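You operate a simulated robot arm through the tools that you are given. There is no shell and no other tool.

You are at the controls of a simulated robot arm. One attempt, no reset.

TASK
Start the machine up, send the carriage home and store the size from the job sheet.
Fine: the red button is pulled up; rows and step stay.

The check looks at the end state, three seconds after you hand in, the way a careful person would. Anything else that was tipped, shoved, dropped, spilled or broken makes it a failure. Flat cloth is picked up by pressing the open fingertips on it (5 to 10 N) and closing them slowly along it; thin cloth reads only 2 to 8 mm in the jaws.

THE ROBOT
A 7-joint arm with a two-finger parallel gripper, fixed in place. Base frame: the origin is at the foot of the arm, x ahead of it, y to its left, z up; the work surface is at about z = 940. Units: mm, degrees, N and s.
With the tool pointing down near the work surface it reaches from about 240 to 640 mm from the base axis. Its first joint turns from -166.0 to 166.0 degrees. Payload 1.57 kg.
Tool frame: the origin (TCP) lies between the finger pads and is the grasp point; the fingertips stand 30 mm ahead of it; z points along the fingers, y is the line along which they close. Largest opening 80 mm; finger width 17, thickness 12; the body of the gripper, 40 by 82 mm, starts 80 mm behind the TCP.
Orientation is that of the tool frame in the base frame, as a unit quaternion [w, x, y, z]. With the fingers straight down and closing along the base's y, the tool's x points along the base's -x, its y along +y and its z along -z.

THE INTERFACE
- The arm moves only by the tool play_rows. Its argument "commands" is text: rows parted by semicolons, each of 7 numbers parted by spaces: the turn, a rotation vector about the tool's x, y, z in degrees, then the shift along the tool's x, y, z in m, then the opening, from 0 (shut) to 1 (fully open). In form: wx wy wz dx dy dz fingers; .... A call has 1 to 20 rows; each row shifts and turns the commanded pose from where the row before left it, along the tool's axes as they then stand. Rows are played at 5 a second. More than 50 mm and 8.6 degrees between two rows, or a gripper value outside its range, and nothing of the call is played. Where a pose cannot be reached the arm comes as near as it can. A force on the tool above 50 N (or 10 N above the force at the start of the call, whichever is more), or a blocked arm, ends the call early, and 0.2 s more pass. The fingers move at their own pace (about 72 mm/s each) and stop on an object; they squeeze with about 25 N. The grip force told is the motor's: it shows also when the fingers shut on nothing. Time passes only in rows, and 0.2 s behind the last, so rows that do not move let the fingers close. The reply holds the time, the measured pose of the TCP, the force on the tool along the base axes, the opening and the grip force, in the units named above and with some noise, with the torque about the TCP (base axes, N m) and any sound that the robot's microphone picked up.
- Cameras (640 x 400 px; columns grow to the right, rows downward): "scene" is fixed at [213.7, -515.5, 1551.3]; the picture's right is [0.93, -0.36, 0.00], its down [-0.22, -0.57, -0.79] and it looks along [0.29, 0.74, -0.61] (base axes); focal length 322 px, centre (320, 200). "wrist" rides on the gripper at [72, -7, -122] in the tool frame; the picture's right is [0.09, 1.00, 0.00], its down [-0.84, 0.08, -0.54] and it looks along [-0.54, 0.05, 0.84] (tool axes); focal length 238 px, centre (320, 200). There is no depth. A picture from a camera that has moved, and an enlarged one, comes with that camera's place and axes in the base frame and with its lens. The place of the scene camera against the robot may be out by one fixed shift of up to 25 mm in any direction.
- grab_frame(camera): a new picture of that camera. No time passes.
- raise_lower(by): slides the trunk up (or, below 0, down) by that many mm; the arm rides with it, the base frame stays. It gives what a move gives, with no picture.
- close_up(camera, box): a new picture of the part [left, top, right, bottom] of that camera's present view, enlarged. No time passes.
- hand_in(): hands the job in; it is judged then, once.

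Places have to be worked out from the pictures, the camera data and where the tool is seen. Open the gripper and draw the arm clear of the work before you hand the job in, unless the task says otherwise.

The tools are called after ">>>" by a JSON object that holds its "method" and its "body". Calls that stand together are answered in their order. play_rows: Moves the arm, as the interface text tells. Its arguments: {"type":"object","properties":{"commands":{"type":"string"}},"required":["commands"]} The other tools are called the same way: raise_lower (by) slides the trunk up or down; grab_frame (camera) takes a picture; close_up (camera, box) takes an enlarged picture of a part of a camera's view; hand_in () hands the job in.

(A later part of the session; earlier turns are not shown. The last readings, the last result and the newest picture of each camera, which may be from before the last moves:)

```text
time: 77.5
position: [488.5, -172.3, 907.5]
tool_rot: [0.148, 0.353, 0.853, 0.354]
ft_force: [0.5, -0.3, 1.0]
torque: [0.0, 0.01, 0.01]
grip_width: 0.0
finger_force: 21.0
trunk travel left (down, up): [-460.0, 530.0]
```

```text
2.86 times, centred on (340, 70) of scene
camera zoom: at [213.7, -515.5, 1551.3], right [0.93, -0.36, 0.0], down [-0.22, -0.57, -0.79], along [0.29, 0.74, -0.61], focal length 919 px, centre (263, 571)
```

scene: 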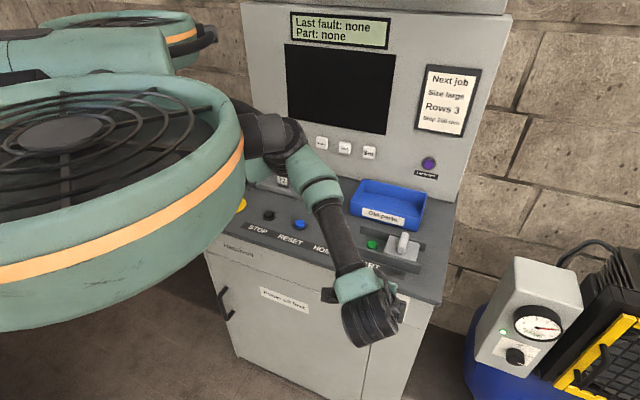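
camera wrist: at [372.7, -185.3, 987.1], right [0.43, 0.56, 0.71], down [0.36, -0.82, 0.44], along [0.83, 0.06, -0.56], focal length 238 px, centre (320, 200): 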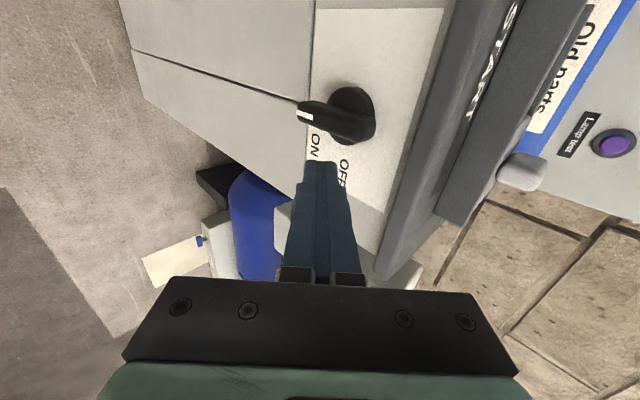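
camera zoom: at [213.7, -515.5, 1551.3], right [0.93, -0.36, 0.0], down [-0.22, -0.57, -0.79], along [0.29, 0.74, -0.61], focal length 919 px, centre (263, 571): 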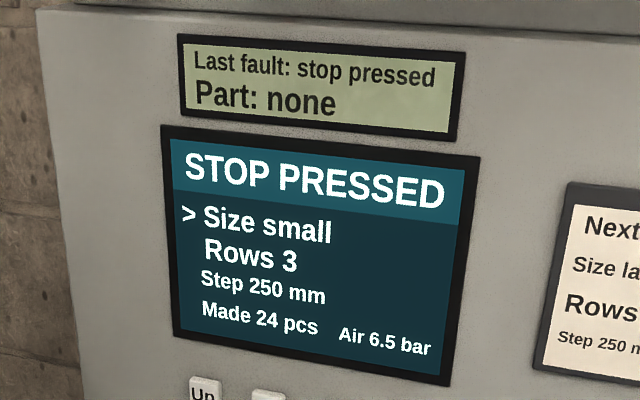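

Power on is confirmed, with state "STOP PRESSED" and "Last fault: stop pressed" — the red button may be latched down (to be pulled up) and RESET is needed. I raise the trunk, bring the tool to vertical and turn it for work over the console.

>>> {"method": "raise_lower", "body": {"by": 260}}

>>> {"method": "play_rows", "body": {"commands": "7.5 0 0 0 0 0 0; 7.5 0 0 0 0 0 0; 7.5 0 0 0 0 0 0; 7.5 0 0 0 0 0 0; 7.5 0 0 0 0 0 0; 7.5 0 0 0 0 0 0; 0 0 -7.5 0 0 0 0; 0 0 -7.5 0 0 0 0; 0 0 -7.5 0 0 0 0; 0 0 -7.5 0 0 0 0; 0 0 -7.5 0 0 0 0; 0 0 -7.5 0 0 0 0; 0 0 -7.5 0 0 0 0; 0 0 -7.5 0 0 0 0; 0 0 -7.5 0 0 0 0; 0 0 0 0 0 0 0"}}

```text
time: 80.2
position: [488.5, -171.5, 1166.2]
tool_rot: [0.149, 0.354, 0.853, 0.355]
ft_force: [0.6, 0.3, 0.2]
torque: [0.03, -0.01, -0.02]
grip_width: 0.0
finger_force: 21.7
trunk travel left (down, up): [-720.0, 270.0]
```

```text
time: 83.6
position: [488.7, -171.7, 1169.6]
tool_rot: [0.006, -0.195, 0.981, -0.002]
ft_force: [0.1, 0.2, 0.2]
torque: [0.01, -0.01, 0.02]
grip_width: 0.0
finger_force: 21.1
trunk travel left (down, up): [-720.0, 270.0]
```

Tool is vertical. I swing over to above RESET (about (412,147)), finishing the turn.

>>> {"method": "play_rows", "body": {"commands": "0 0 0 -0.00568 0.03603 0 0; 0 0 0 -0.00568 0.03603 0 0; 0 0 0 -0.00568 0.03603 0 0; 0 0 0 -0.00568 0.03603 0 0; 0 0 0 -0.00568 0.03603 0 0; 0 0 0 -0.00568 0.03603 0 0; 0 0 0 -0.00568 0.03603 0 0; 0 0 0 -0.00568 0.03603 0 0; 0 0 0 -0.00568 0.03603 0 0; 0 0 -7.5 0 0 0 0; 0 0 -7.5 0 0 0 0; 0 0 -7.5 0 0 0 0; 0 0 0 0 0 0 0"}}

>>> {"method": "grab_frame", "body": {"camera": "wrist"}}

>>> {"method": "grab_frame", "body": {"camera": "scene"}}

```text
time: 86.4
position: [413.1, 146.4, 1168.9]
tool_rot: [0.005, -0.383, 0.924, -0.003]
ft_force: [1.0, 0.3, 0.2]
torque: [0.0, -0.01, 0.0]
grip_width: 0.0
finger_force: 21.5
trunk travel left (down, up): [-720.0, 270.0]
```

```text
taken
camera wrist: at [364.9, 90.5, 1289.9], right [-0.77, 0.64, -0.01], down [0.53, 0.65, 0.55], along [0.36, 0.42, -0.84], focal length 238 px, centre (320, 200)
```

wrist: 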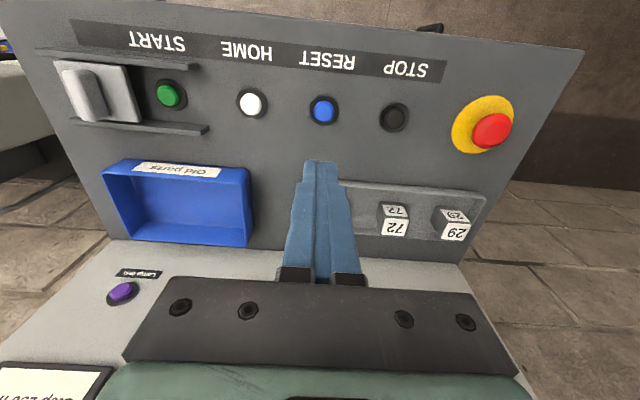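

```text
taken
```

scene: 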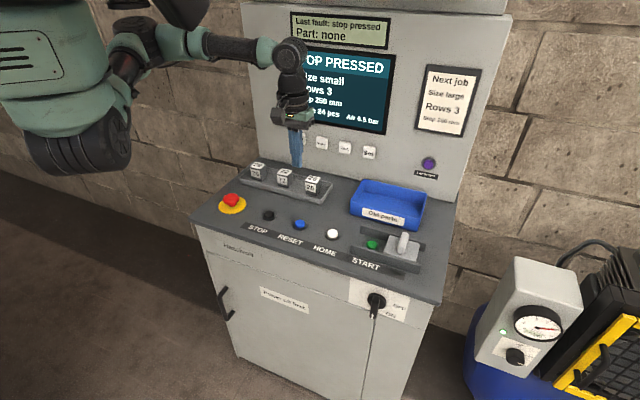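

I enlarge the red button in both views to judge whether it is latched down.

>>> {"method": "close_up", "body": {"camera": "wrist", "box": [430, 70, 540, 170]}}

>>> {"method": "close_up", "body": {"camera": "scene", "box": [205, 180, 265, 225]}}

>>> {"method": "close_up", "body": {"camera": "wrist", "box": [220, 60, 440, 180]}}

```text
4.00 times, centred on (485, 120) of wrist
camera zoom: at [364.9, 90.5, 1289.9], right [-0.77, 0.64, -0.01], down [0.53, 0.65, 0.55], along [0.36, 0.42, -0.84], focal length 953 px, centre (-340, 520)
```

zoom: 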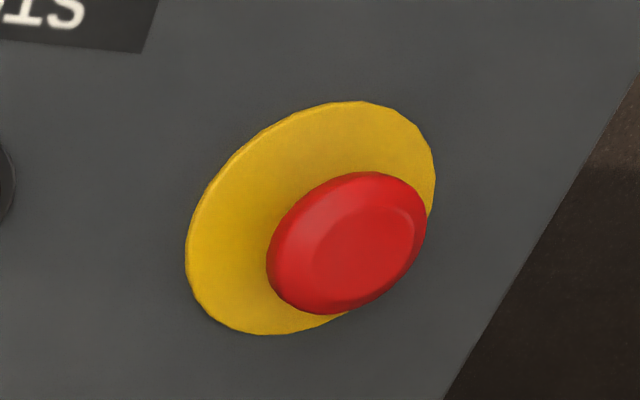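

```text
8.89 times, centred on (235, 202) of scene
camera zoom: at [213.7, -515.5, 1551.3], right [0.93, -0.36, 0.0], down [-0.22, -0.57, -0.79], along [0.29, 0.74, -0.61], focal length 2859 px, centre (1076, 178)
```

zoom: 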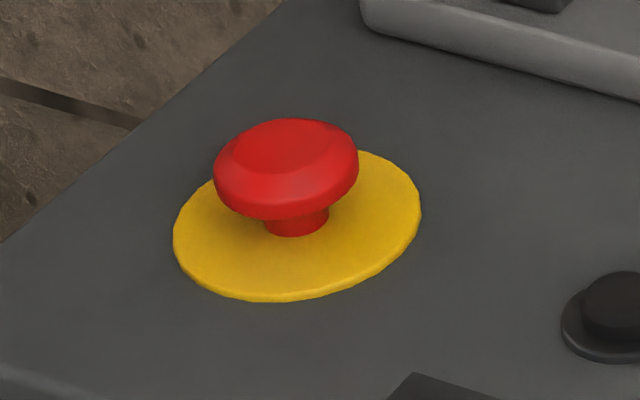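

```text
2.91 times, centred on (330, 120) of wrist
camera zoom: at [364.9, 90.5, 1289.9], right [-0.77, 0.64, -0.01], down [0.53, 0.65, 0.55], along [0.36, 0.42, -0.84], focal length 693 px, centre (291, 433)
```

zoom: 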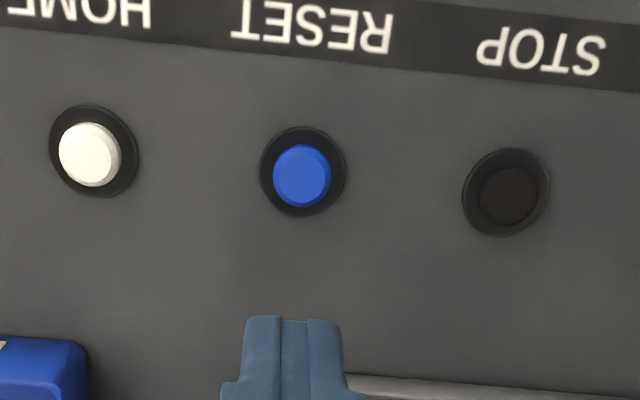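

Both the stem and head are visible, so it may well be up already. I try RESET first: at about (413.5,150). I descend over it to z≈965.

>>> {"method": "play_rows", "body": {"commands": "0 0 0 -0.0028 0.0023 0.028 0; 0 0 0 0 0 0.03 0; 0 0 0 0 0 0.03 0; 0 0 0 0 0 0.03 0; 0 0 0 0 0 0.03 0; 0 0 0 0 0 0.025 0; 0 0 0 0 0 0 0"}}

>>> {"method": "close_up", "body": {"camera": "scene", "box": [250, 180, 370, 260]}}

>>> {"method": "close_up", "body": {"camera": "wrist", "box": [220, 90, 420, 230]}}

```text
time: 88.0
position: [414.6, 149.1, 995.4]
tool_rot: [0.005, -0.382, 0.924, -0.002]
ft_force: [-0.3, -0.5, 0.2]
torque: [-0.01, 0.0, -0.02]
grip_width: 0.2
finger_force: 21.6
trunk travel left (down, up): [-720.0, 270.0]
```

```text
5.00 times, centred on (310, 220) of scene
camera zoom: at [213.7, -515.5, 1551.3], right [0.93, -0.36, 0.0], down [-0.22, -0.57, -0.79], along [0.29, 0.74, -0.61], focal length 1608 px, centre (370, 100)
```

zoom: 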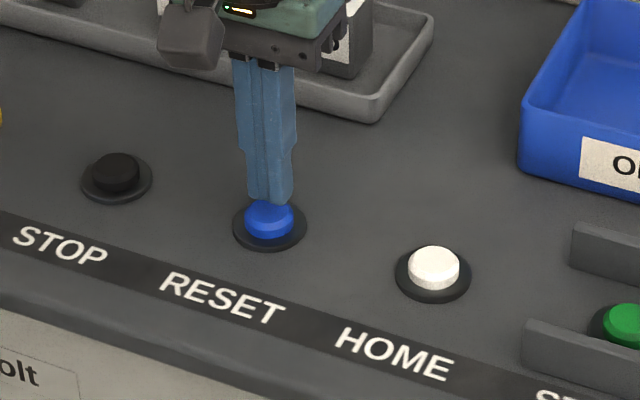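

```text
2.86 times, centred on (320, 160) of wrist
camera zoom: at [366.2, 93.7, 1116.2], right [-0.77, 0.64, -0.01], down [0.53, 0.65, 0.55], along [0.36, 0.42, -0.84], focal length 681 px, centre (320, 314)
```

zoom: 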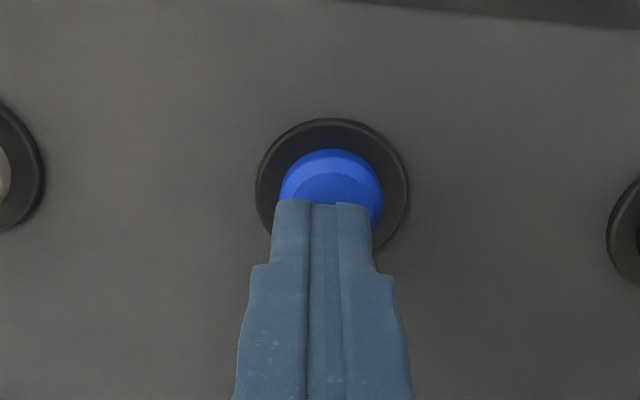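

The tip sits over RESET, perhaps 3 mm too far back. I correct that and press down in 2 mm steps to about z=947, where START clicked.

>>> {"method": "play_rows", "body": {"commands": "0 0 0 0.003 0.001 0.003 0; 0 0 0 0 0 0.003 0; 0 0 0 0 0 0.003 0; 0 0 0 0 0 0.003 0; 0 0 0 0 0 0.0015 0; 0 0 0 0 0 0.0015 0; 0 0 0 0 0 0.0015 0; 0 0 0 0 0 0 0"}}

>>> {"method": "close_up", "body": {"camera": "scene", "box": [260, 0, 500, 150]}}

```text
time: 89.8
position: [413.8, 148.8, 979.3]
tool_rot: [0.006, -0.382, 0.924, -0.003]
ft_force: [-0.2, 0.6, 2.3]
torque: [-0.01, 0.04, 0.0]
grip_width: 0.0
finger_force: 21.8
trunk travel left (down, up): [-720.0, 270.0]
heard: click
```

```text
2.67 times, centred on (380, 75) of scene
camera zoom: at [213.7, -515.5, 1551.3], right [0.93, -0.36, 0.0], down [-0.22, -0.57, -0.79], along [0.29, 0.74, -0.61], focal length 858 px, centre (160, 533)
```

zoom: 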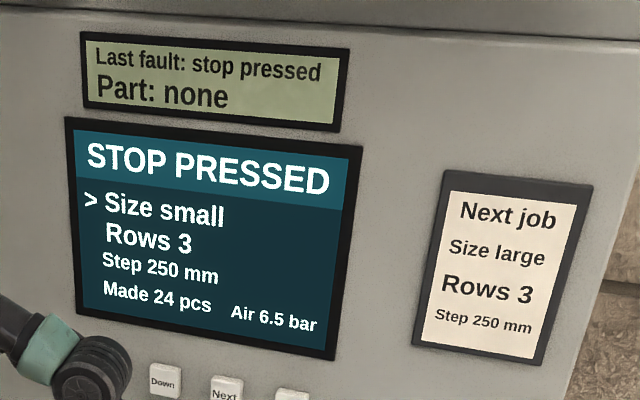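

RESET clicked but the screen still says "STOP PRESSED". I release and check once more; if unchanged, the red button is latched in and has to be pulled up.

>>> {"method": "play_rows", "body": {"commands": "0 0 0 0 0 -0.01 0; 0 0 0 0 0 -0.02 0; 0 0 0 0 0 -0.02 0; 0 0 0 0 0 -0.02 0; 0 0 0 0 0 0 0; 0 0 0 0 0 0 0"}}

>>> {"method": "close_up", "body": {"camera": "scene", "box": [260, 0, 500, 150]}}

>>> {"method": "grab_frame", "body": {"camera": "wrist"}}

```text
time: 91.2
position: [413.6, 149.6, 1050.9]
tool_rot: [0.005, -0.382, 0.924, -0.002]
ft_force: [-0.3, 0.2, 0.0]
torque: [-0.02, 0.03, 0.05]
grip_width: 0.1
finger_force: 21.3
trunk travel left (down, up): [-720.0, 270.0]
```

```text
2.67 times, centred on (380, 75) of scene
camera zoom: at [213.7, -515.5, 1551.3], right [0.93, -0.36, 0.0], down [-0.22, -0.57, -0.79], along [0.29, 0.74, -0.61], focal length 858 px, centre (160, 533)
```

zoom: 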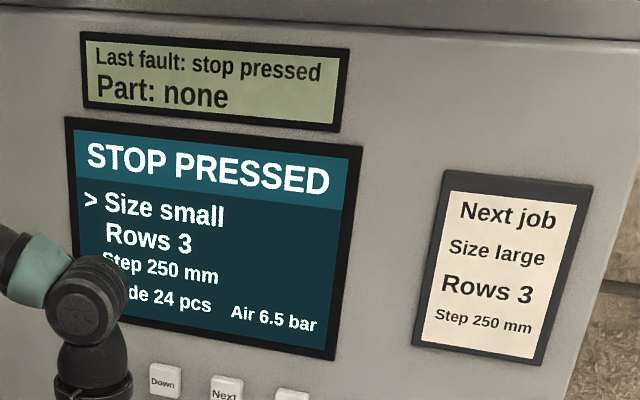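

```text
taken
camera wrist: at [365.2, 94.3, 1171.4], right [-0.77, 0.64, -0.01], down [0.53, 0.65, 0.55], along [0.36, 0.42, -0.84], focal length 238 px, centre (320, 200)
```

wrist: 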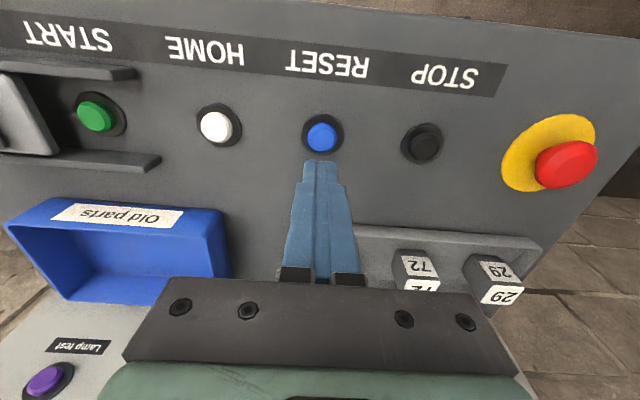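

STOP PRESSED stays, so the red button is latched; it must be pulled up first. I place it at about (251,310), head top z≈970, head about 50 mm wide. I move over it at tip z≈1020, opening the fingers.

>>> {"method": "play_rows", "body": {"commands": "0 0 0 0.0002 0.02855 0 0.5; 0 0 0 0.0002 0.02855 0 1; 0 0 0 0.0002 0.02855 0 1; 0 0 0 0.0002 0.02855 0 1; 0 0 0 0.0002 0.02855 0 1; 0 0 0 0.0002 0.02855 0 1; 0 0 0 0.0002 0.02855 0 1; 0 0 0 0.0002 0.02855 0 1; 0 0 0 0 0 0 1; 0 0 0 0 0 0 1"}}

>>> {"method": "grab_frame", "body": {"camera": "wrist"}}

>>> {"method": "close_up", "body": {"camera": "scene", "box": [190, 130, 310, 240]}}

```text
time: 93.4
position: [248.4, 309.6, 1045.7]
tool_rot: [0.004, -0.382, 0.924, -0.003]
ft_force: [0.3, -0.3, -0.1]
torque: [0.0, 0.02, -0.02]
grip_width: 80.0
finger_force: 0.1
trunk travel left (down, up): [-720.0, 270.0]
```

```text
taken
camera wrist: at [201.5, 254.2, 1167.2], right [-0.77, 0.64, -0.01], down [0.53, 0.65, 0.55], along [0.36, 0.42, -0.84], focal length 238 px, centre (320, 200)
```

wrist: 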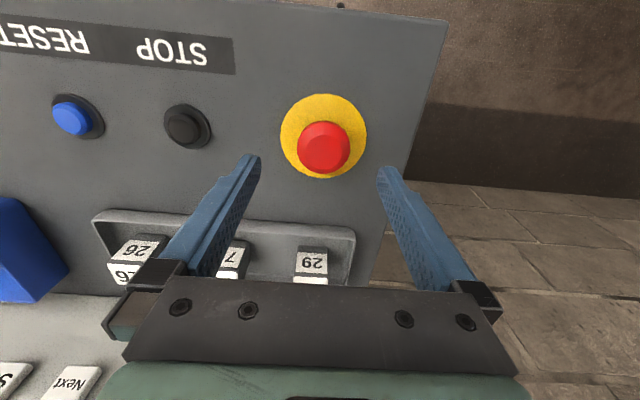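

```text
3.64 times, centred on (250, 185) of scene
camera zoom: at [213.7, -515.5, 1551.3], right [0.93, -0.36, 0.0], down [-0.22, -0.57, -0.79], along [0.29, 0.74, -0.61], focal length 1170 px, centre (574, 254)
```

zoom: 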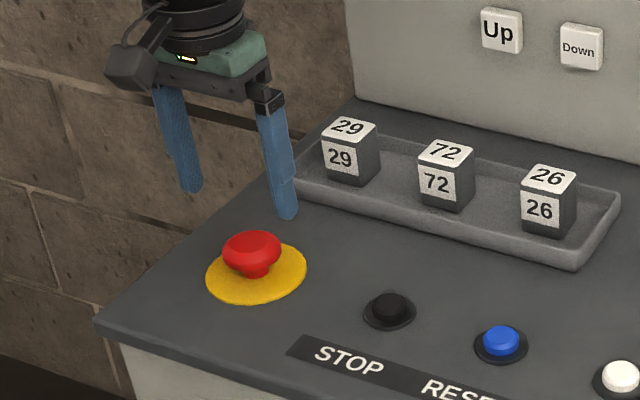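

The red button's centre is at about (249,312), head ~46 mm wide, and the open fingers straddle it. I correct 2 mm and descend to tip z≈951.

>>> {"method": "play_rows", "body": {"commands": "0 0 0 -0.0021 0.0013 0.016 1; 0 0 0 0 0 0.016 1; 0 0 0 0 0 0.016 1; 0 0 0 0 0 0.005 1; 0 0 0 0 0 0.005 1; 0 0 0 0 0 0.004 1; 0 0 0 0 0 0 1"}}

>>> {"method": "grab_frame", "body": {"camera": "wrist"}}

>>> {"method": "close_up", "body": {"camera": "scene", "box": [190, 150, 290, 240]}}

```text
time: 95.0
position: [251.7, 310.0, 985.8]
tool_rot: [0.004, -0.382, 0.924, -0.003]
ft_force: [0.0, 0.1, -0.5]
torque: [0.0, -0.02, 0.0]
grip_width: 80.1
finger_force: 0.1
trunk travel left (down, up): [-720.0, 270.0]
```

```text
taken
camera wrist: at [203.7, 256.4, 1106.4], right [-0.77, 0.64, -0.01], down [0.53, 0.65, 0.55], along [0.36, 0.42, -0.84], focal length 238 px, centre (320, 200)
```

wrist: 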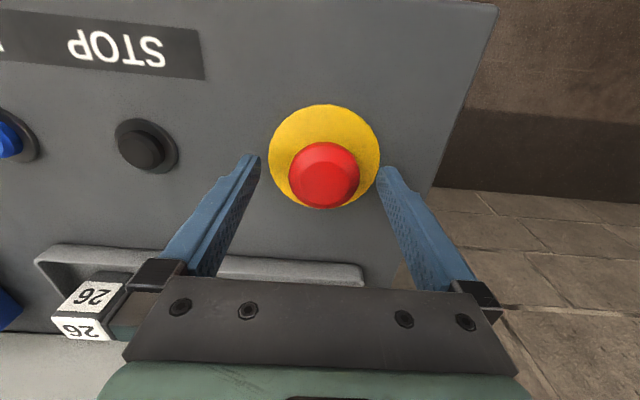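

```text
4.44 times, centred on (240, 195) of scene
camera zoom: at [213.7, -515.5, 1551.3], right [0.93, -0.36, 0.0], down [-0.22, -0.57, -0.79], along [0.29, 0.74, -0.61], focal length 1429 px, centre (676, 222)
```

zoom: 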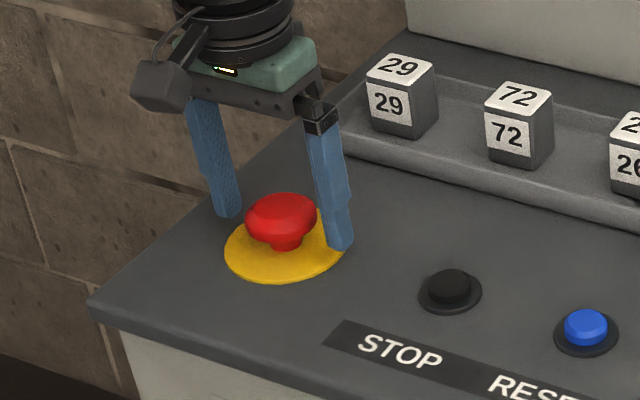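

The fingers straddle the head with tips at z≈956. I go down 5 mm more and close on the head.

>>> {"method": "play_rows", "body": {"commands": "0 0 0 0 0 0.003 1; 0 0 0 0 0 0.002 1; 0 0 0 0 0 0 0.7; 0 0 0 0 0 0 0.6; 0 0 0 0 0 0 0.4; 0 0 0 0 0 0 0.2; 0 0 0 0 0 0 0; 0 0 0 0 0 0 0; 0 0 0 0 0 0 0"}}

>>> {"method": "close_up", "body": {"camera": "scene", "box": [190, 150, 290, 240]}}

```text
time: 97.0
position: [249.8, 313.1, 980.7]
tool_rot: [0.005, -0.383, 0.924, -0.001]
ft_force: [-10.9, 9.7, -2.2]
torque: [0.4, 0.54, 0.11]
grip_width: 46.9
finger_force: 44.8
trunk travel left (down, up): [-720.0, 270.0]
```

```text
4.44 times, centred on (240, 195) of scene
camera zoom: at [213.7, -515.5, 1551.3], right [0.93, -0.36, 0.0], down [-0.22, -0.57, -0.79], along [0.29, 0.74, -0.61], focal length 1429 px, centre (676, 222)
```

zoom: 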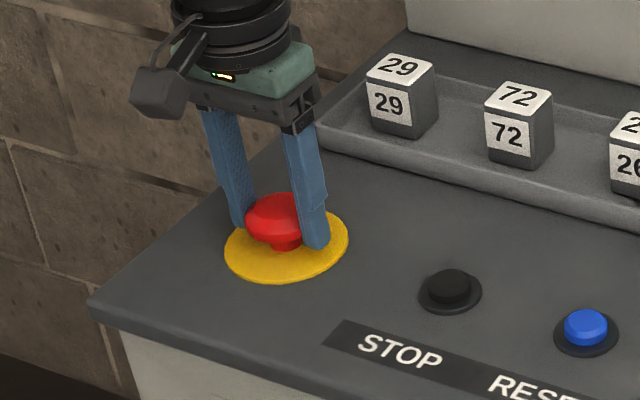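

The head is gripped at 46.9 mm with some side load, so I shift 2 mm left to relax it and then pull straight up in 2 mm steps.

>>> {"method": "play_rows", "body": {"commands": "0 0 0 0 0.002 0 0; 0 0 0 0 0 -0.002 0; 0 0 0 0 0 -0.002 0; 0 0 0 0 0 -0.002 0; 0 0 0 0 0 -0.002 0; 0 0 0 0 0 0 0"}}

>>> {"method": "close_up", "body": {"camera": "scene", "box": [190, 150, 290, 240]}}

>>> {"method": "close_up", "body": {"camera": "scene", "box": [260, 0, 500, 150]}}

```text
time: 98.4
position: [249.1, 313.0, 988.2]
tool_rot: [0.005, -0.381, 0.924, -0.003]
ft_force: [-6.3, 3.9, -0.9]
torque: [0.21, -0.04, 0.12]
grip_width: 47.2
finger_force: 45.2
trunk travel left (down, up): [-720.0, 270.0]
heard: click
```

```text
4.44 times, centred on (240, 195) of scene
camera zoom: at [213.7, -515.5, 1551.3], right [0.93, -0.36, 0.0], down [-0.22, -0.57, -0.79], along [0.29, 0.74, -0.61], focal length 1429 px, centre (676, 222)
```

zoom: 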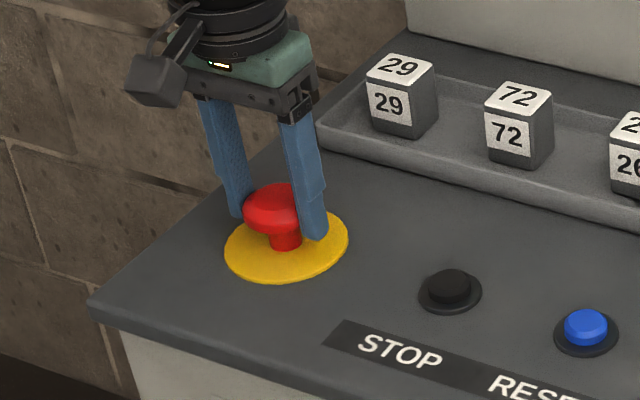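

```text
2.67 times, centred on (380, 75) of scene
camera zoom: at [213.7, -515.5, 1551.3], right [0.93, -0.36, 0.0], down [-0.22, -0.57, -0.79], along [0.29, 0.74, -0.61], focal length 858 px, centre (160, 533)
```

zoom: 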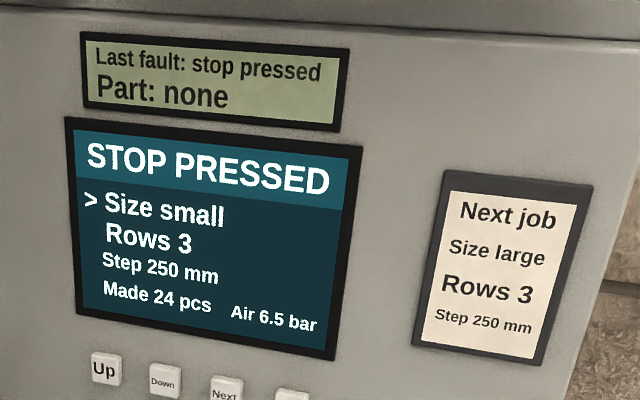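

A click, and the stem is visibly longer: the red button has come up. I open the fingers and rise off it.

>>> {"method": "play_rows", "body": {"commands": "0 0 0 0 0 0 0.8; 0 0 0 0 0 0 1; 0 0 0 0 0 0 1; 0 0 0 0 0 0 1; 0 0 0 0 0 -0.01 1; 0 0 0 0 0 -0.02 1; 0 0 0 0 0 -0.03 1; 0 0 0 0 0 0 1; 0 0 0 0 0 0 1"}}

>>> {"method": "close_up", "body": {"camera": "scene", "box": [190, 150, 290, 240]}}

>>> {"method": "close_up", "body": {"camera": "scene", "box": [260, 0, 500, 150]}}

>>> {"method": "grab_frame", "body": {"camera": "wrist"}}

```text
time: 100.4
position: [249.4, 313.6, 1049.2]
tool_rot: [0.005, -0.382, 0.924, -0.003]
ft_force: [0.0, 0.2, 0.3]
torque: [0.01, 0.02, -0.02]
grip_width: 80.3
finger_force: 0.1
trunk travel left (down, up): [-720.0, 270.0]
```

```text
4.44 times, centred on (240, 195) of scene
camera zoom: at [213.7, -515.5, 1551.3], right [0.93, -0.36, 0.0], down [-0.22, -0.57, -0.79], along [0.29, 0.74, -0.61], focal length 1429 px, centre (676, 222)
```

zoom: 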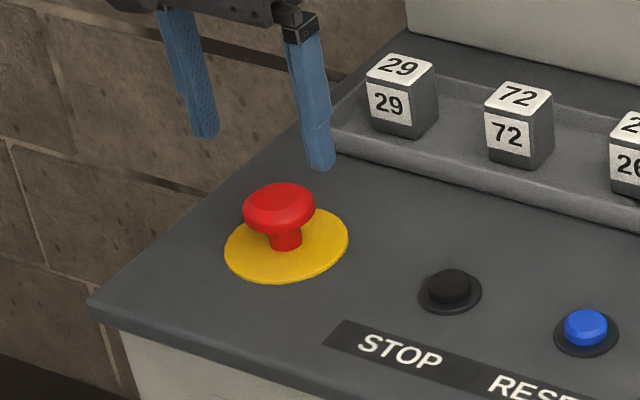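

```text
2.67 times, centred on (380, 75) of scene
camera zoom: at [213.7, -515.5, 1551.3], right [0.93, -0.36, 0.0], down [-0.22, -0.57, -0.79], along [0.29, 0.74, -0.61], focal length 858 px, centre (160, 533)
```

zoom: 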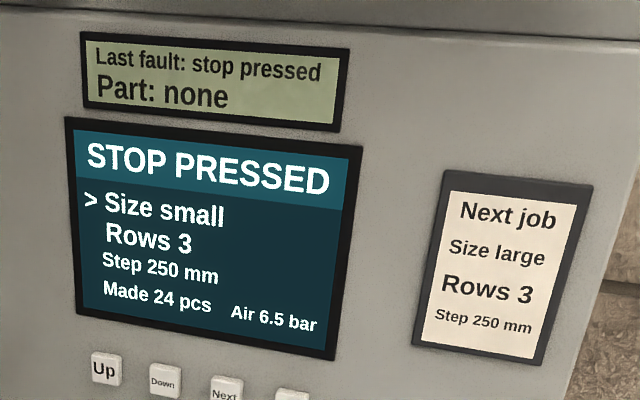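

```text
taken
camera wrist: at [201.6, 259.1, 1170.2], right [-0.77, 0.64, -0.01], down [0.53, 0.65, 0.55], along [0.36, 0.42, -0.84], focal length 238 px, centre (320, 200)
```

wrist: 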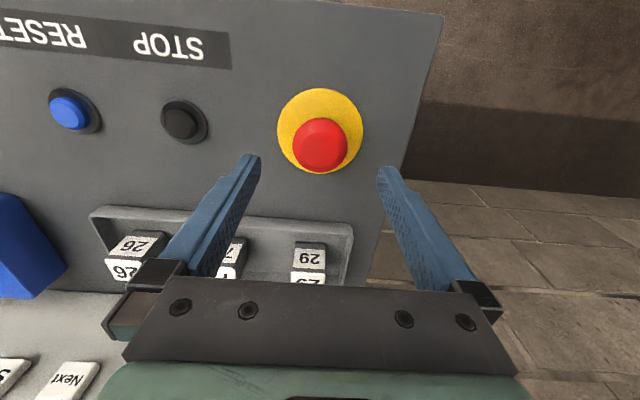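

The red button stays up; now RESET again. I close the fingers, move back over RESET (413.8,148.8) and descend to z≈957.

>>> {"method": "play_rows", "body": {"commands": "0 0 0 0 -0.0291 0 0.6; 0 0 0 0 -0.0291 0 0.2; 0 0 0 0 -0.0291 0 0; 0 0 0 0 -0.0291 0 0; 0 0 0 0 -0.0291 0 0; 0 0 0 0 -0.0291 0 0; 0 0 0 0 -0.0291 0 0; 0 0 0 0 -0.0291 0 0; 0 0 0 0 0 0 0; 0 0 0 0 0 0.02 0; 0 0 0 0 0 0.02 0; 0 0 0 0 0 0.02 0; 0 0 0 0 0 0 0"}}

>>> {"method": "close_up", "body": {"camera": "wrist", "box": [220, 90, 420, 230]}}

```text
time: 103.2
position: [414.8, 146.9, 990.4]
tool_rot: [0.005, -0.382, 0.924, -0.003]
ft_force: [-0.3, 0.5, 0.1]
torque: [-0.03, -0.01, 0.01]
grip_width: 0.0
finger_force: 21.3
trunk travel left (down, up): [-720.0, 270.0]
```

```text
2.86 times, centred on (320, 160) of wrist
camera zoom: at [366.2, 92.9, 1111.9], right [-0.77, 0.64, -0.01], down [0.53, 0.65, 0.55], along [0.36, 0.42, -0.84], focal length 681 px, centre (320, 314)
```

zoom: 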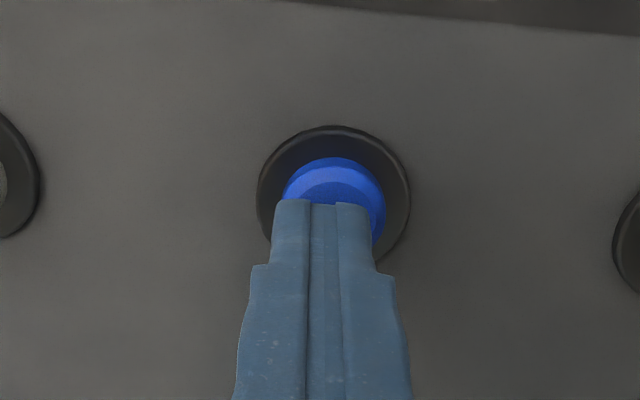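

Well aligned over RESET at tip z≈960. I press down to about z=948 in small steps, then read the screen.

>>> {"method": "play_rows", "body": {"commands": "0 0 0 0.001 0.001 0.003 0; 0 0 0 0 0 0.003 0; 0 0 0 0 0 0.002 0; 0 0 0 0 0 0.002 0; 0 0 0 0 0 0.0015 0; 0 0 0 0 0 0 0"}}

>>> {"method": "close_up", "body": {"camera": "scene", "box": [260, 0, 500, 150]}}

```text
time: 104.6
position: [412.6, 148.0, 978.2]
tool_rot: [0.005, -0.382, 0.924, -0.002]
ft_force: [-0.6, 1.9, 1.5]
torque: [0.01, 0.06, -0.01]
grip_width: 0.1
finger_force: 21.2
trunk travel left (down, up): [-720.0, 270.0]
heard: click
```

```text
2.67 times, centred on (380, 75) of scene
camera zoom: at [213.7, -515.5, 1551.3], right [0.93, -0.36, 0.0], down [-0.22, -0.57, -0.79], along [0.29, 0.74, -0.61], focal length 858 px, centre (160, 533)
```

zoom: 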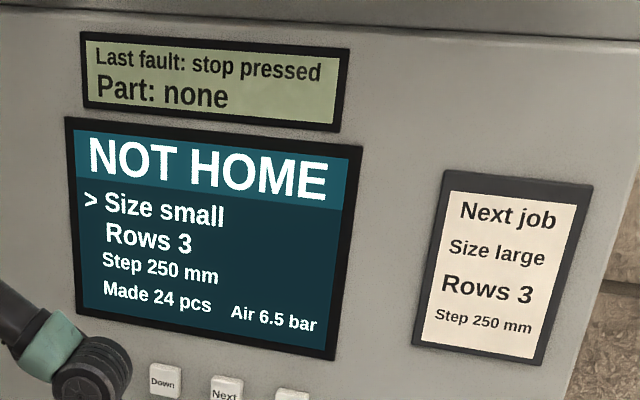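

RESET worked: the screen now reads "NOT HOME". I rise and move 100 mm right to HOME at about (483.5,78).

>>> {"method": "play_rows", "body": {"commands": "0 0 0 0 0 -0.012 0; 0 0 0 0 0 -0.03 0; 0 0 0 0 -0.025 0 0; 0 0 0 0 -0.025 0 0; 0 0 0 0 -0.025 0 0; 0 0 0 0 -0.025 0 0; 0 0 0 0 0 0 0; 0 0 0 0 0 0.015 0; 0 0 0 0 0 0.015 0; 0 0 0 0 0 0 0"}}

>>> {"method": "close_up", "body": {"camera": "wrist", "box": [220, 90, 420, 230]}}

>>> {"method": "close_up", "body": {"camera": "scene", "box": [250, 180, 410, 280]}}

```text
time: 106.8
position: [483.5, 76.3, 990.7]
tool_rot: [0.005, -0.383, 0.924, -0.002]
ft_force: [1.1, 0.2, 0.6]
torque: [-0.03, -0.01, 0.01]
grip_width: 0.0
finger_force: 21.1
trunk travel left (down, up): [-720.0, 270.0]
```

```text
2.86 times, centred on (320, 160) of wrist
camera zoom: at [436.3, 22.4, 1112.0], right [-0.77, 0.64, -0.01], down [0.53, 0.65, 0.55], along [0.36, 0.42, -0.84], focal length 681 px, centre (320, 314)
```

zoom: 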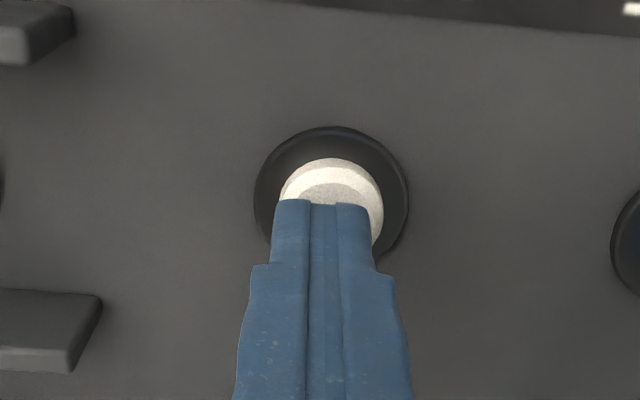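

```text
4.00 times, centred on (330, 230) of scene
camera zoom: at [213.7, -515.5, 1551.3], right [0.93, -0.36, 0.0], down [-0.22, -0.57, -0.79], along [0.29, 0.74, -0.61], focal length 1286 px, centre (280, 80)
```

zoom: 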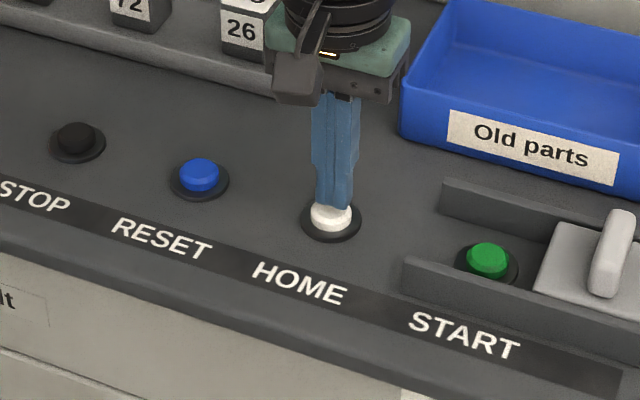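

Same alignment as on RESET. I press HOME in small steps down to about z=948 and read the screen.

>>> {"method": "play_rows", "body": {"commands": "0 0 0 0.001 0.001 0.003 0; 0 0 0 0 0 0.003 0; 0 0 0 0 0 0.002 0; 0 0 0 0 0 0.002 0; 0 0 0 0 0 0.0015 0; 0 0 0 0 0 0 0"}}

>>> {"method": "close_up", "body": {"camera": "scene", "box": [260, 0, 500, 150]}}

```text
time: 108.2
position: [481.9, 77.8, 980.6]
tool_rot: [0.005, -0.382, 0.924, -0.002]
ft_force: [-0.2, 1.1, 1.2]
torque: [0.0, 0.0, 0.0]
grip_width: 0.1
finger_force: 21.5
trunk travel left (down, up): [-720.0, 270.0]
```

```text
2.67 times, centred on (380, 75) of scene
camera zoom: at [213.7, -515.5, 1551.3], right [0.93, -0.36, 0.0], down [-0.22, -0.57, -0.79], along [0.29, 0.74, -0.61], focal length 858 px, centre (160, 533)
```

zoom: 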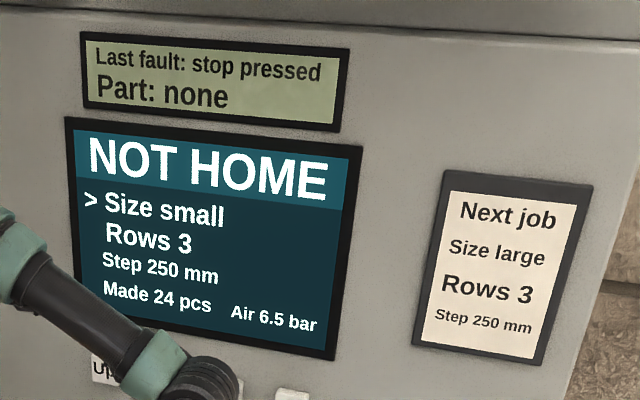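

Tip at z≈950.6, no click yet. I press about 3 mm further.

>>> {"method": "play_rows", "body": {"commands": "0 0 0 0 0 0.0015 0; 0 0 0 0 0 0.0015 0; 0 0 0 0 0 0 0"}}

>>> {"method": "close_up", "body": {"camera": "scene", "box": [260, 0, 500, 150]}}

```text
time: 109.0
position: [481.6, 76.9, 977.8]
tool_rot: [0.004, -0.382, 0.924, -0.003]
ft_force: [1.1, -0.8, 3.9]
torque: [-0.04, -0.01, -0.02]
grip_width: 0.0
finger_force: 21.3
trunk travel left (down, up): [-720.0, 270.0]
heard: click
```

```text
2.67 times, centred on (380, 75) of scene
camera zoom: at [213.7, -515.5, 1551.3], right [0.93, -0.36, 0.0], down [-0.22, -0.57, -0.79], along [0.29, 0.74, -0.61], focal length 858 px, centre (160, 533)
```

zoom: 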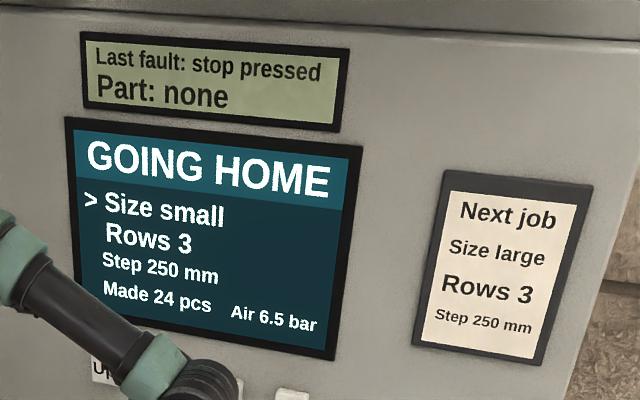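

The click came and the screen says "GOING HOME". I release HOME and wait a few seconds for it to finish.

>>> {"method": "play_rows", "body": {"commands": "0 0 0 0 0 -0.012 0; 0 0 0 0 0 -0.03 0; 0 0 0 0 0 -0.03 0; 0 0 0 0 0 -0.03 0; 0 0 0 0 0 -0.03 0; 0 0 0 0 0 0 0; 0 0 0 0 0 0 0; 0 0 0 0 0 0 0; 0 0 0 0 0 0 0; 0 0 0 0 0 0 0; 0 0 0 0 0 0 0; 0 0 0 0 0 0 0; 0 0 0 0 0 0 0; 0 0 0 0 0 0 0; 0 0 0 0 0 0 0; 0 0 0 0 0 0 0; 0 0 0 0 0 0 0; 0 0 0 0 0 0 0; 0 0 0 0 0 0 0; 0 0 0 0 0 0 0"}}

>>> {"method": "close_up", "body": {"camera": "scene", "box": [260, 0, 500, 150]}}

>>> {"method": "grab_frame", "body": {"camera": "wrist"}}

```text
time: 113.2
position: [479.6, 76.7, 1109.6]
tool_rot: [0.005, -0.381, 0.924, -0.002]
ft_force: [-0.3, 0.3, 0.3]
torque: [-0.03, -0.02, 0.05]
grip_width: 0.0
finger_force: 21.1
trunk travel left (down, up): [-720.0, 270.0]
```

```text
2.67 times, centred on (380, 75) of scene
camera zoom: at [213.7, -515.5, 1551.3], right [0.93, -0.36, 0.0], down [-0.22, -0.57, -0.79], along [0.29, 0.74, -0.61], focal length 858 px, centre (160, 533)
```

zoom: 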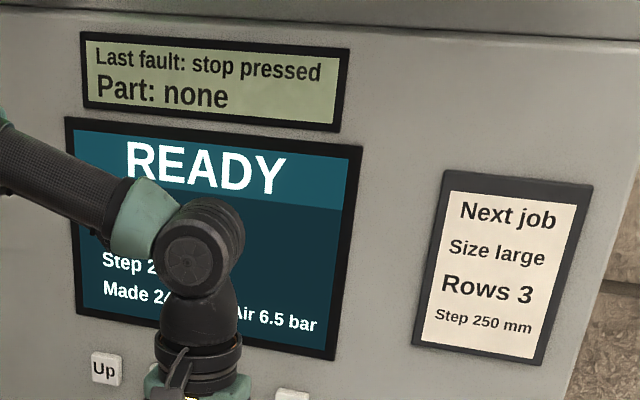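

```text
taken
camera wrist: at [431.5, 21.7, 1230.1], right [-0.77, 0.64, -0.01], down [0.53, 0.65, 0.55], along [0.36, 0.42, -0.84], focal length 238 px, centre (320, 200)
```

wrist: 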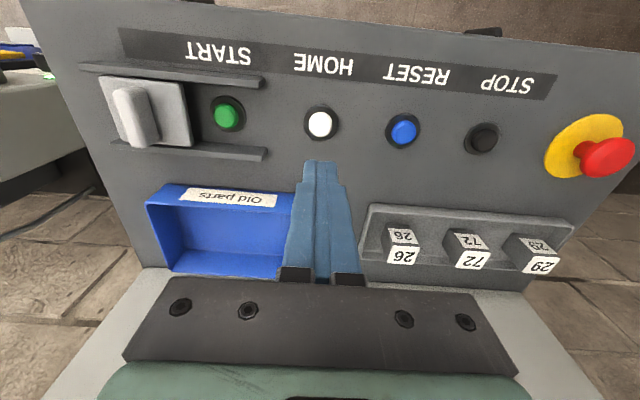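

The machine is READY, so it is started up and homed. START itself would only begin a job, so I leave it. Now the keys: I estimate Up at (514,447), Down (572,390), Next (630,332), Set (688,273), all at z≈1055, faces at p≈680. I pitch the tool up 60° and move in front of the Up key, well above the cubes.

>>> {"method": "play_rows", "body": {"commands": "0 -7.5 0 0 0 0 0; 0 -7.5 0 0 0 0 0; 0 -7.5 0 0 0 0 0; 0 -7.5 0 0 0 0 0; 0 -7.5 0 0 0 0 0; 0 -7.5 0 0 0 0 0; 0 -7.5 0 0 0 0 0; 0 -7.5 0 0 0 0 0; 0 0 0 0 0 0 0"}}

>>> {"method": "grab_frame", "body": {"camera": "wrist"}}

>>> {"method": "grab_frame", "body": {"camera": "scene"}}

```text
time: 115.2
position: [482.0, 78.7, 1109.9]
tool_rot: [0.467, -0.333, 0.797, 0.189]
ft_force: [-0.3, 0.7, 0.1]
torque: [0.03, 0.01, 0.02]
grip_width: 0.0
finger_force: 21.3
trunk travel left (down, up): [-720.0, 270.0]
```

```text
taken
camera wrist: at [385.1, -25.9, 1106.3], right [-0.73, 0.67, -0.09], down [-0.1, 0.02, 0.99], along [0.67, 0.74, 0.06], focal length 238 px, centre (320, 200)
```

wrist: 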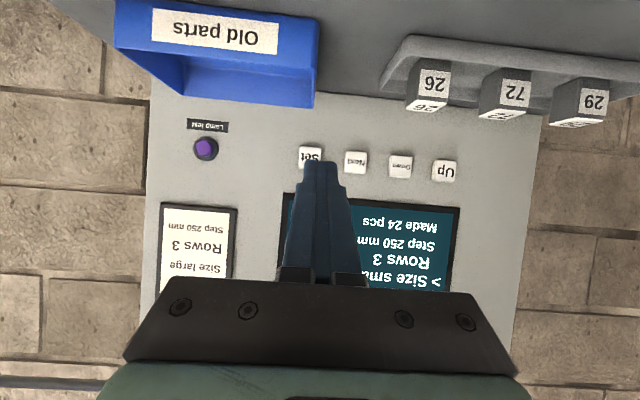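

```text
taken
```

scene: 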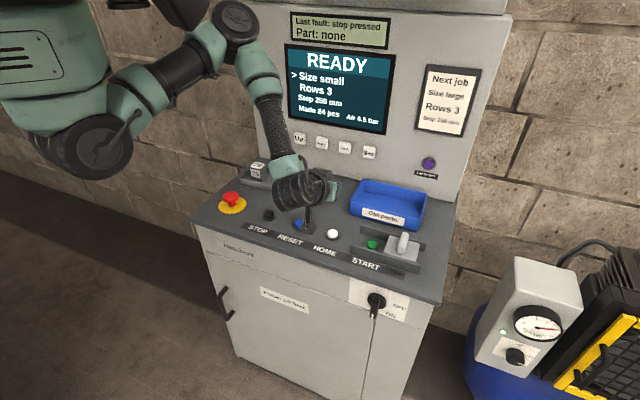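

The keys triangulate consistently: Up (516,446), Down (574,388), Next (631,330), Set (687,274) at z≈1058. I move the closed fingertips in front of Up, staying well above the cubes (tops ≈998).

>>> {"method": "play_rows", "body": {"commands": "0 0 0 -0.00723 0.02353 0.01929 0; 0 0 0 -0.00723 0.02353 0.01929 0; 0 0 0 -0.00723 0.02353 0.01929 0; 0 0 0 -0.00723 0.02353 0.01929 0; 0 0 0 -0.00723 0.02353 0.01929 0; 0 0 0 -0.00723 0.02353 0.01929 0; 0 0 0 -0.00723 0.02353 0.01929 0; 0 0 0 -0.00723 0.02353 0.01929 0; 0 0 0 -0.00723 0.02353 0.01929 0; 0 0 0 -0.00723 0.02353 0.01929 0; 0 0 0 0 0 0 0"}}

>>> {"method": "grab_frame", "body": {"camera": "wrist"}}

>>> {"method": "grab_frame", "body": {"camera": "scene"}}

```text
time: 117.6
position: [491.6, 344.4, 1096.6]
tool_rot: [0.459, -0.337, 0.8, 0.187]
ft_force: [-0.4, 0.3, 0.3]
torque: [-0.02, -0.02, -0.03]
grip_width: 0.1
finger_force: 21.4
out of reach, approached as far as the arm can: row 7, 8, 9, 10
trunk travel left (down, up): [-720.0, 270.0]
```

```text
taken
camera wrist: at [396.2, 239.3, 1096.5], right [-0.74, 0.67, -0.09], down [-0.09, 0.03, 1.0], along [0.67, 0.75, 0.04], focal length 238 px, centre (320, 200)
```

wrist: 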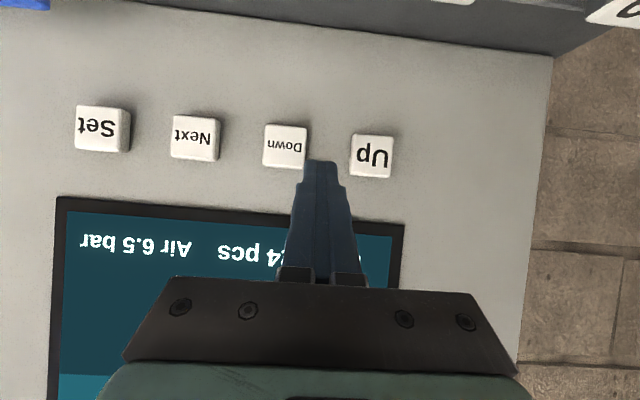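

```text
taken
```

scene: 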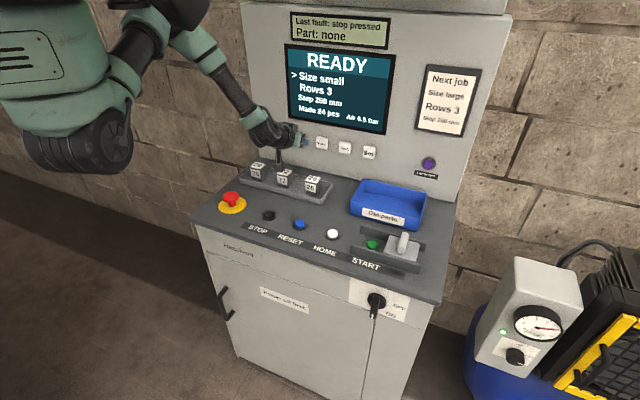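

The arm stops short here because the shoulder is high and the wrist bend is at its limit. I pull back, raise the arm relative to the trunk, then lower the trunk so the forearm comes in flatter.

>>> {"method": "play_rows", "body": {"commands": "0 0 0 -0.0115 0 -0.0203 0; 0 0 0 -0.0115 0 -0.0203 0; 0 0 0 -0.0115 0 -0.0203 0; 0 0 0 -0.0115 0 -0.0203 0; 0 0 0 -0.0115 0 -0.0203 0; 0 0 0 0 0 0 0"}}

>>> {"method": "raise_lower", "body": {"by": -120}}

>>> {"method": "grab_frame", "body": {"camera": "scene"}}

```text
time: 119.0
position: [452.4, 293.4, 1182.5]
tool_rot: [0.455, -0.341, 0.806, 0.166]
ft_force: [-0.6, 0.4, -0.2]
torque: [-0.01, 0.01, -0.01]
grip_width: 0.0
finger_force: 21.1
trunk travel left (down, up): [-720.0, 270.0]
```

```text
time: 120.5
position: [450.7, 296.5, 1064.7]
tool_rot: [0.457, -0.345, 0.803, 0.166]
ft_force: [0.1, 0.5, -0.9]
torque: [-0.03, 0.02, -0.04]
grip_width: 0.3
finger_force: 20.8
trunk travel left (down, up): [-600.0, 390.0]
```

```text
taken
```

scene: 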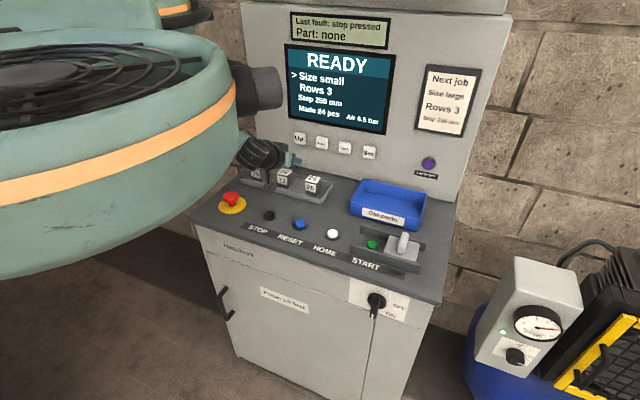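

Trunk is lower by 120; the tip is at z≈1050 above the cubes with ~45 mm clearance. I check the wrist view.

>>> {"method": "grab_frame", "body": {"camera": "wrist"}}

>>> {"method": "close_up", "body": {"camera": "scene", "box": [220, 110, 340, 210]}}

```text
taken
camera wrist: at [354.7, 192.1, 1068.3], right [-0.74, 0.67, -0.13], down [-0.1, 0.07, 0.99], along [0.67, 0.74, 0.01], focal length 238 px, centre (320, 200)
```

wrist: 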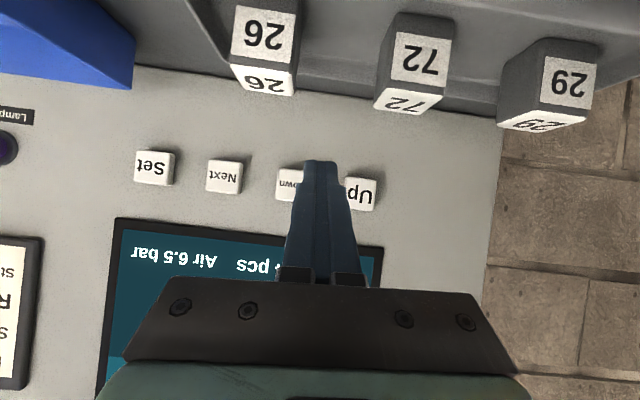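

```text
4.00 times, centred on (280, 160) of scene
camera zoom: at [213.7, -515.5, 1551.3], right [0.93, -0.36, 0.0], down [-0.22, -0.57, -0.79], along [0.29, 0.74, -0.61], focal length 1286 px, centre (480, 360)
```

zoom: 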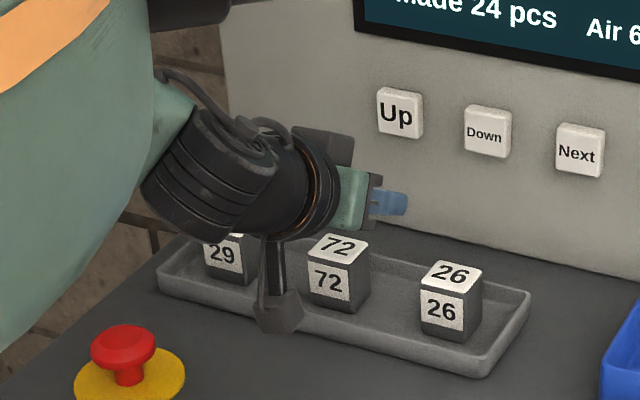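

The camera housing and fingers clear the cubes by about 40 mm. From here I re-measure Up at (516.5,445,1056) and move the fingertip to about 20 mm in front of it.

>>> {"method": "play_rows", "body": {"commands": "0 0 0 -0.01154 0.01192 0.01672 0; 0 0 0 -0.01154 0.01192 0.01672 0; 0 0 0 -0.01154 0.01192 0.01672 0; 0 0 0 -0.01154 0.01192 0.01672 0; 0 0 0 -0.01154 0.01192 0.01672 0; 0 0 0 0 0 0 0"}}

>>> {"method": "grab_frame", "body": {"camera": "wrist"}}

>>> {"method": "close_up", "body": {"camera": "scene", "box": [220, 90, 380, 210]}}

```text
time: 121.9
position: [480.2, 418.8, 1091.4]
tool_rot: [0.467, -0.333, 0.797, 0.189]
ft_force: [0.0, 0.6, -0.6]
torque: [-0.02, -0.02, 0.0]
grip_width: 0.0
finger_force: 21.8
trunk travel left (down, up): [-600.0, 390.0]
```

```text
taken
camera wrist: at [384.2, 314.1, 1087.9], right [-0.73, 0.67, -0.09], down [-0.1, 0.02, 0.99], along [0.67, 0.74, 0.06], focal length 238 px, centre (320, 200)
```

wrist: 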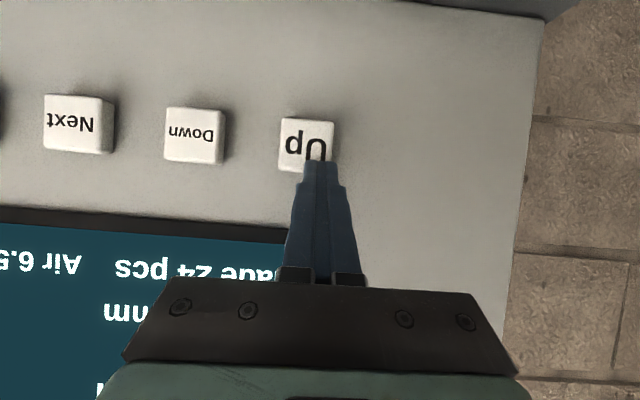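

```text
3.33 times, centred on (300, 150) of scene
camera zoom: at [213.7, -515.5, 1551.3], right [0.93, -0.36, 0.0], down [-0.22, -0.57, -0.79], along [0.29, 0.74, -0.61], focal length 1072 px, centre (387, 367)
```

zoom: 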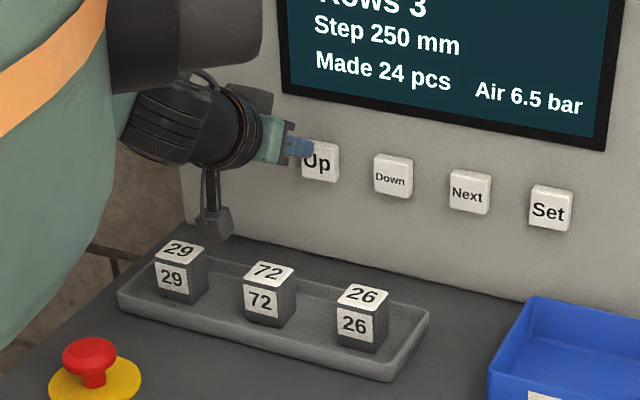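

The tip is now near (502,440,1084), a bit high and close to the panel; the key centre is about s=53, z=1057, face at p≈670. I back off 20 mm, then lower 26 mm and shift 9 mm right.

>>> {"method": "play_rows", "body": {"commands": "0 0 0 0.0098 0 -0.0174 0; 0 0 0 0.0113 -0.0045 0.0064 0; 0 0 0 0.0113 -0.0045 0.0064 0; 0 0 0 0 0 0 0; 0 0 0 0 0 0 0"}}

>>> {"method": "grab_frame", "body": {"camera": "wrist"}}

>>> {"method": "close_up", "body": {"camera": "scene", "box": [220, 90, 380, 210]}}

```text
time: 123.1
position: [473.6, 396.5, 1064.9]
tool_rot: [0.467, -0.332, 0.797, 0.189]
ft_force: [0.8, 0.4, -0.1]
torque: [0.0, -0.01, 0.02]
grip_width: 0.2
finger_force: 21.6
trunk travel left (down, up): [-600.0, 390.0]
```

```text
taken
camera wrist: at [377.1, 292.8, 1061.7], right [-0.73, 0.67, -0.09], down [-0.1, 0.02, 0.99], along [0.67, 0.74, 0.05], focal length 238 px, centre (320, 200)
```

wrist: 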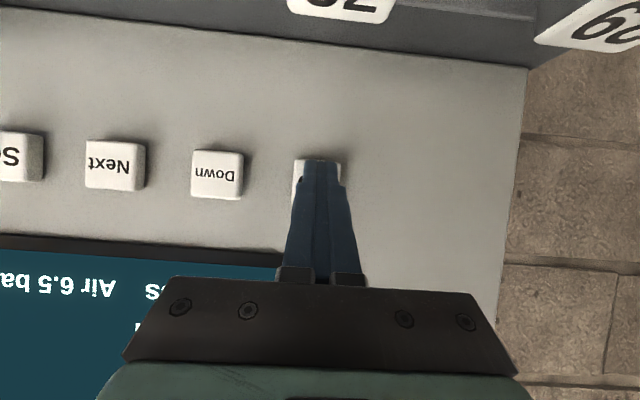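

```text
3.33 times, centred on (300, 150) of scene
camera zoom: at [213.7, -515.5, 1551.3], right [0.93, -0.36, 0.0], down [-0.22, -0.57, -0.79], along [0.29, 0.74, -0.61], focal length 1072 px, centre (387, 367)
```

zoom: 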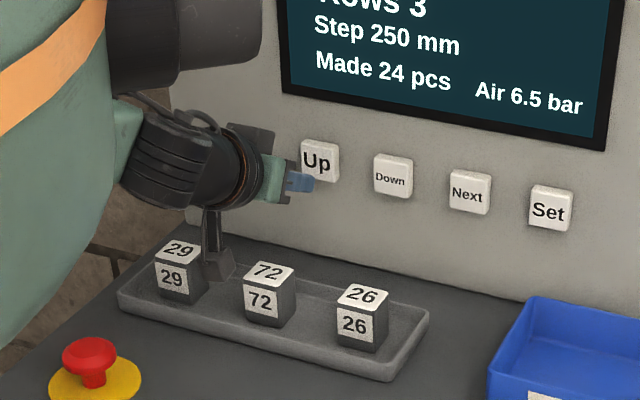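

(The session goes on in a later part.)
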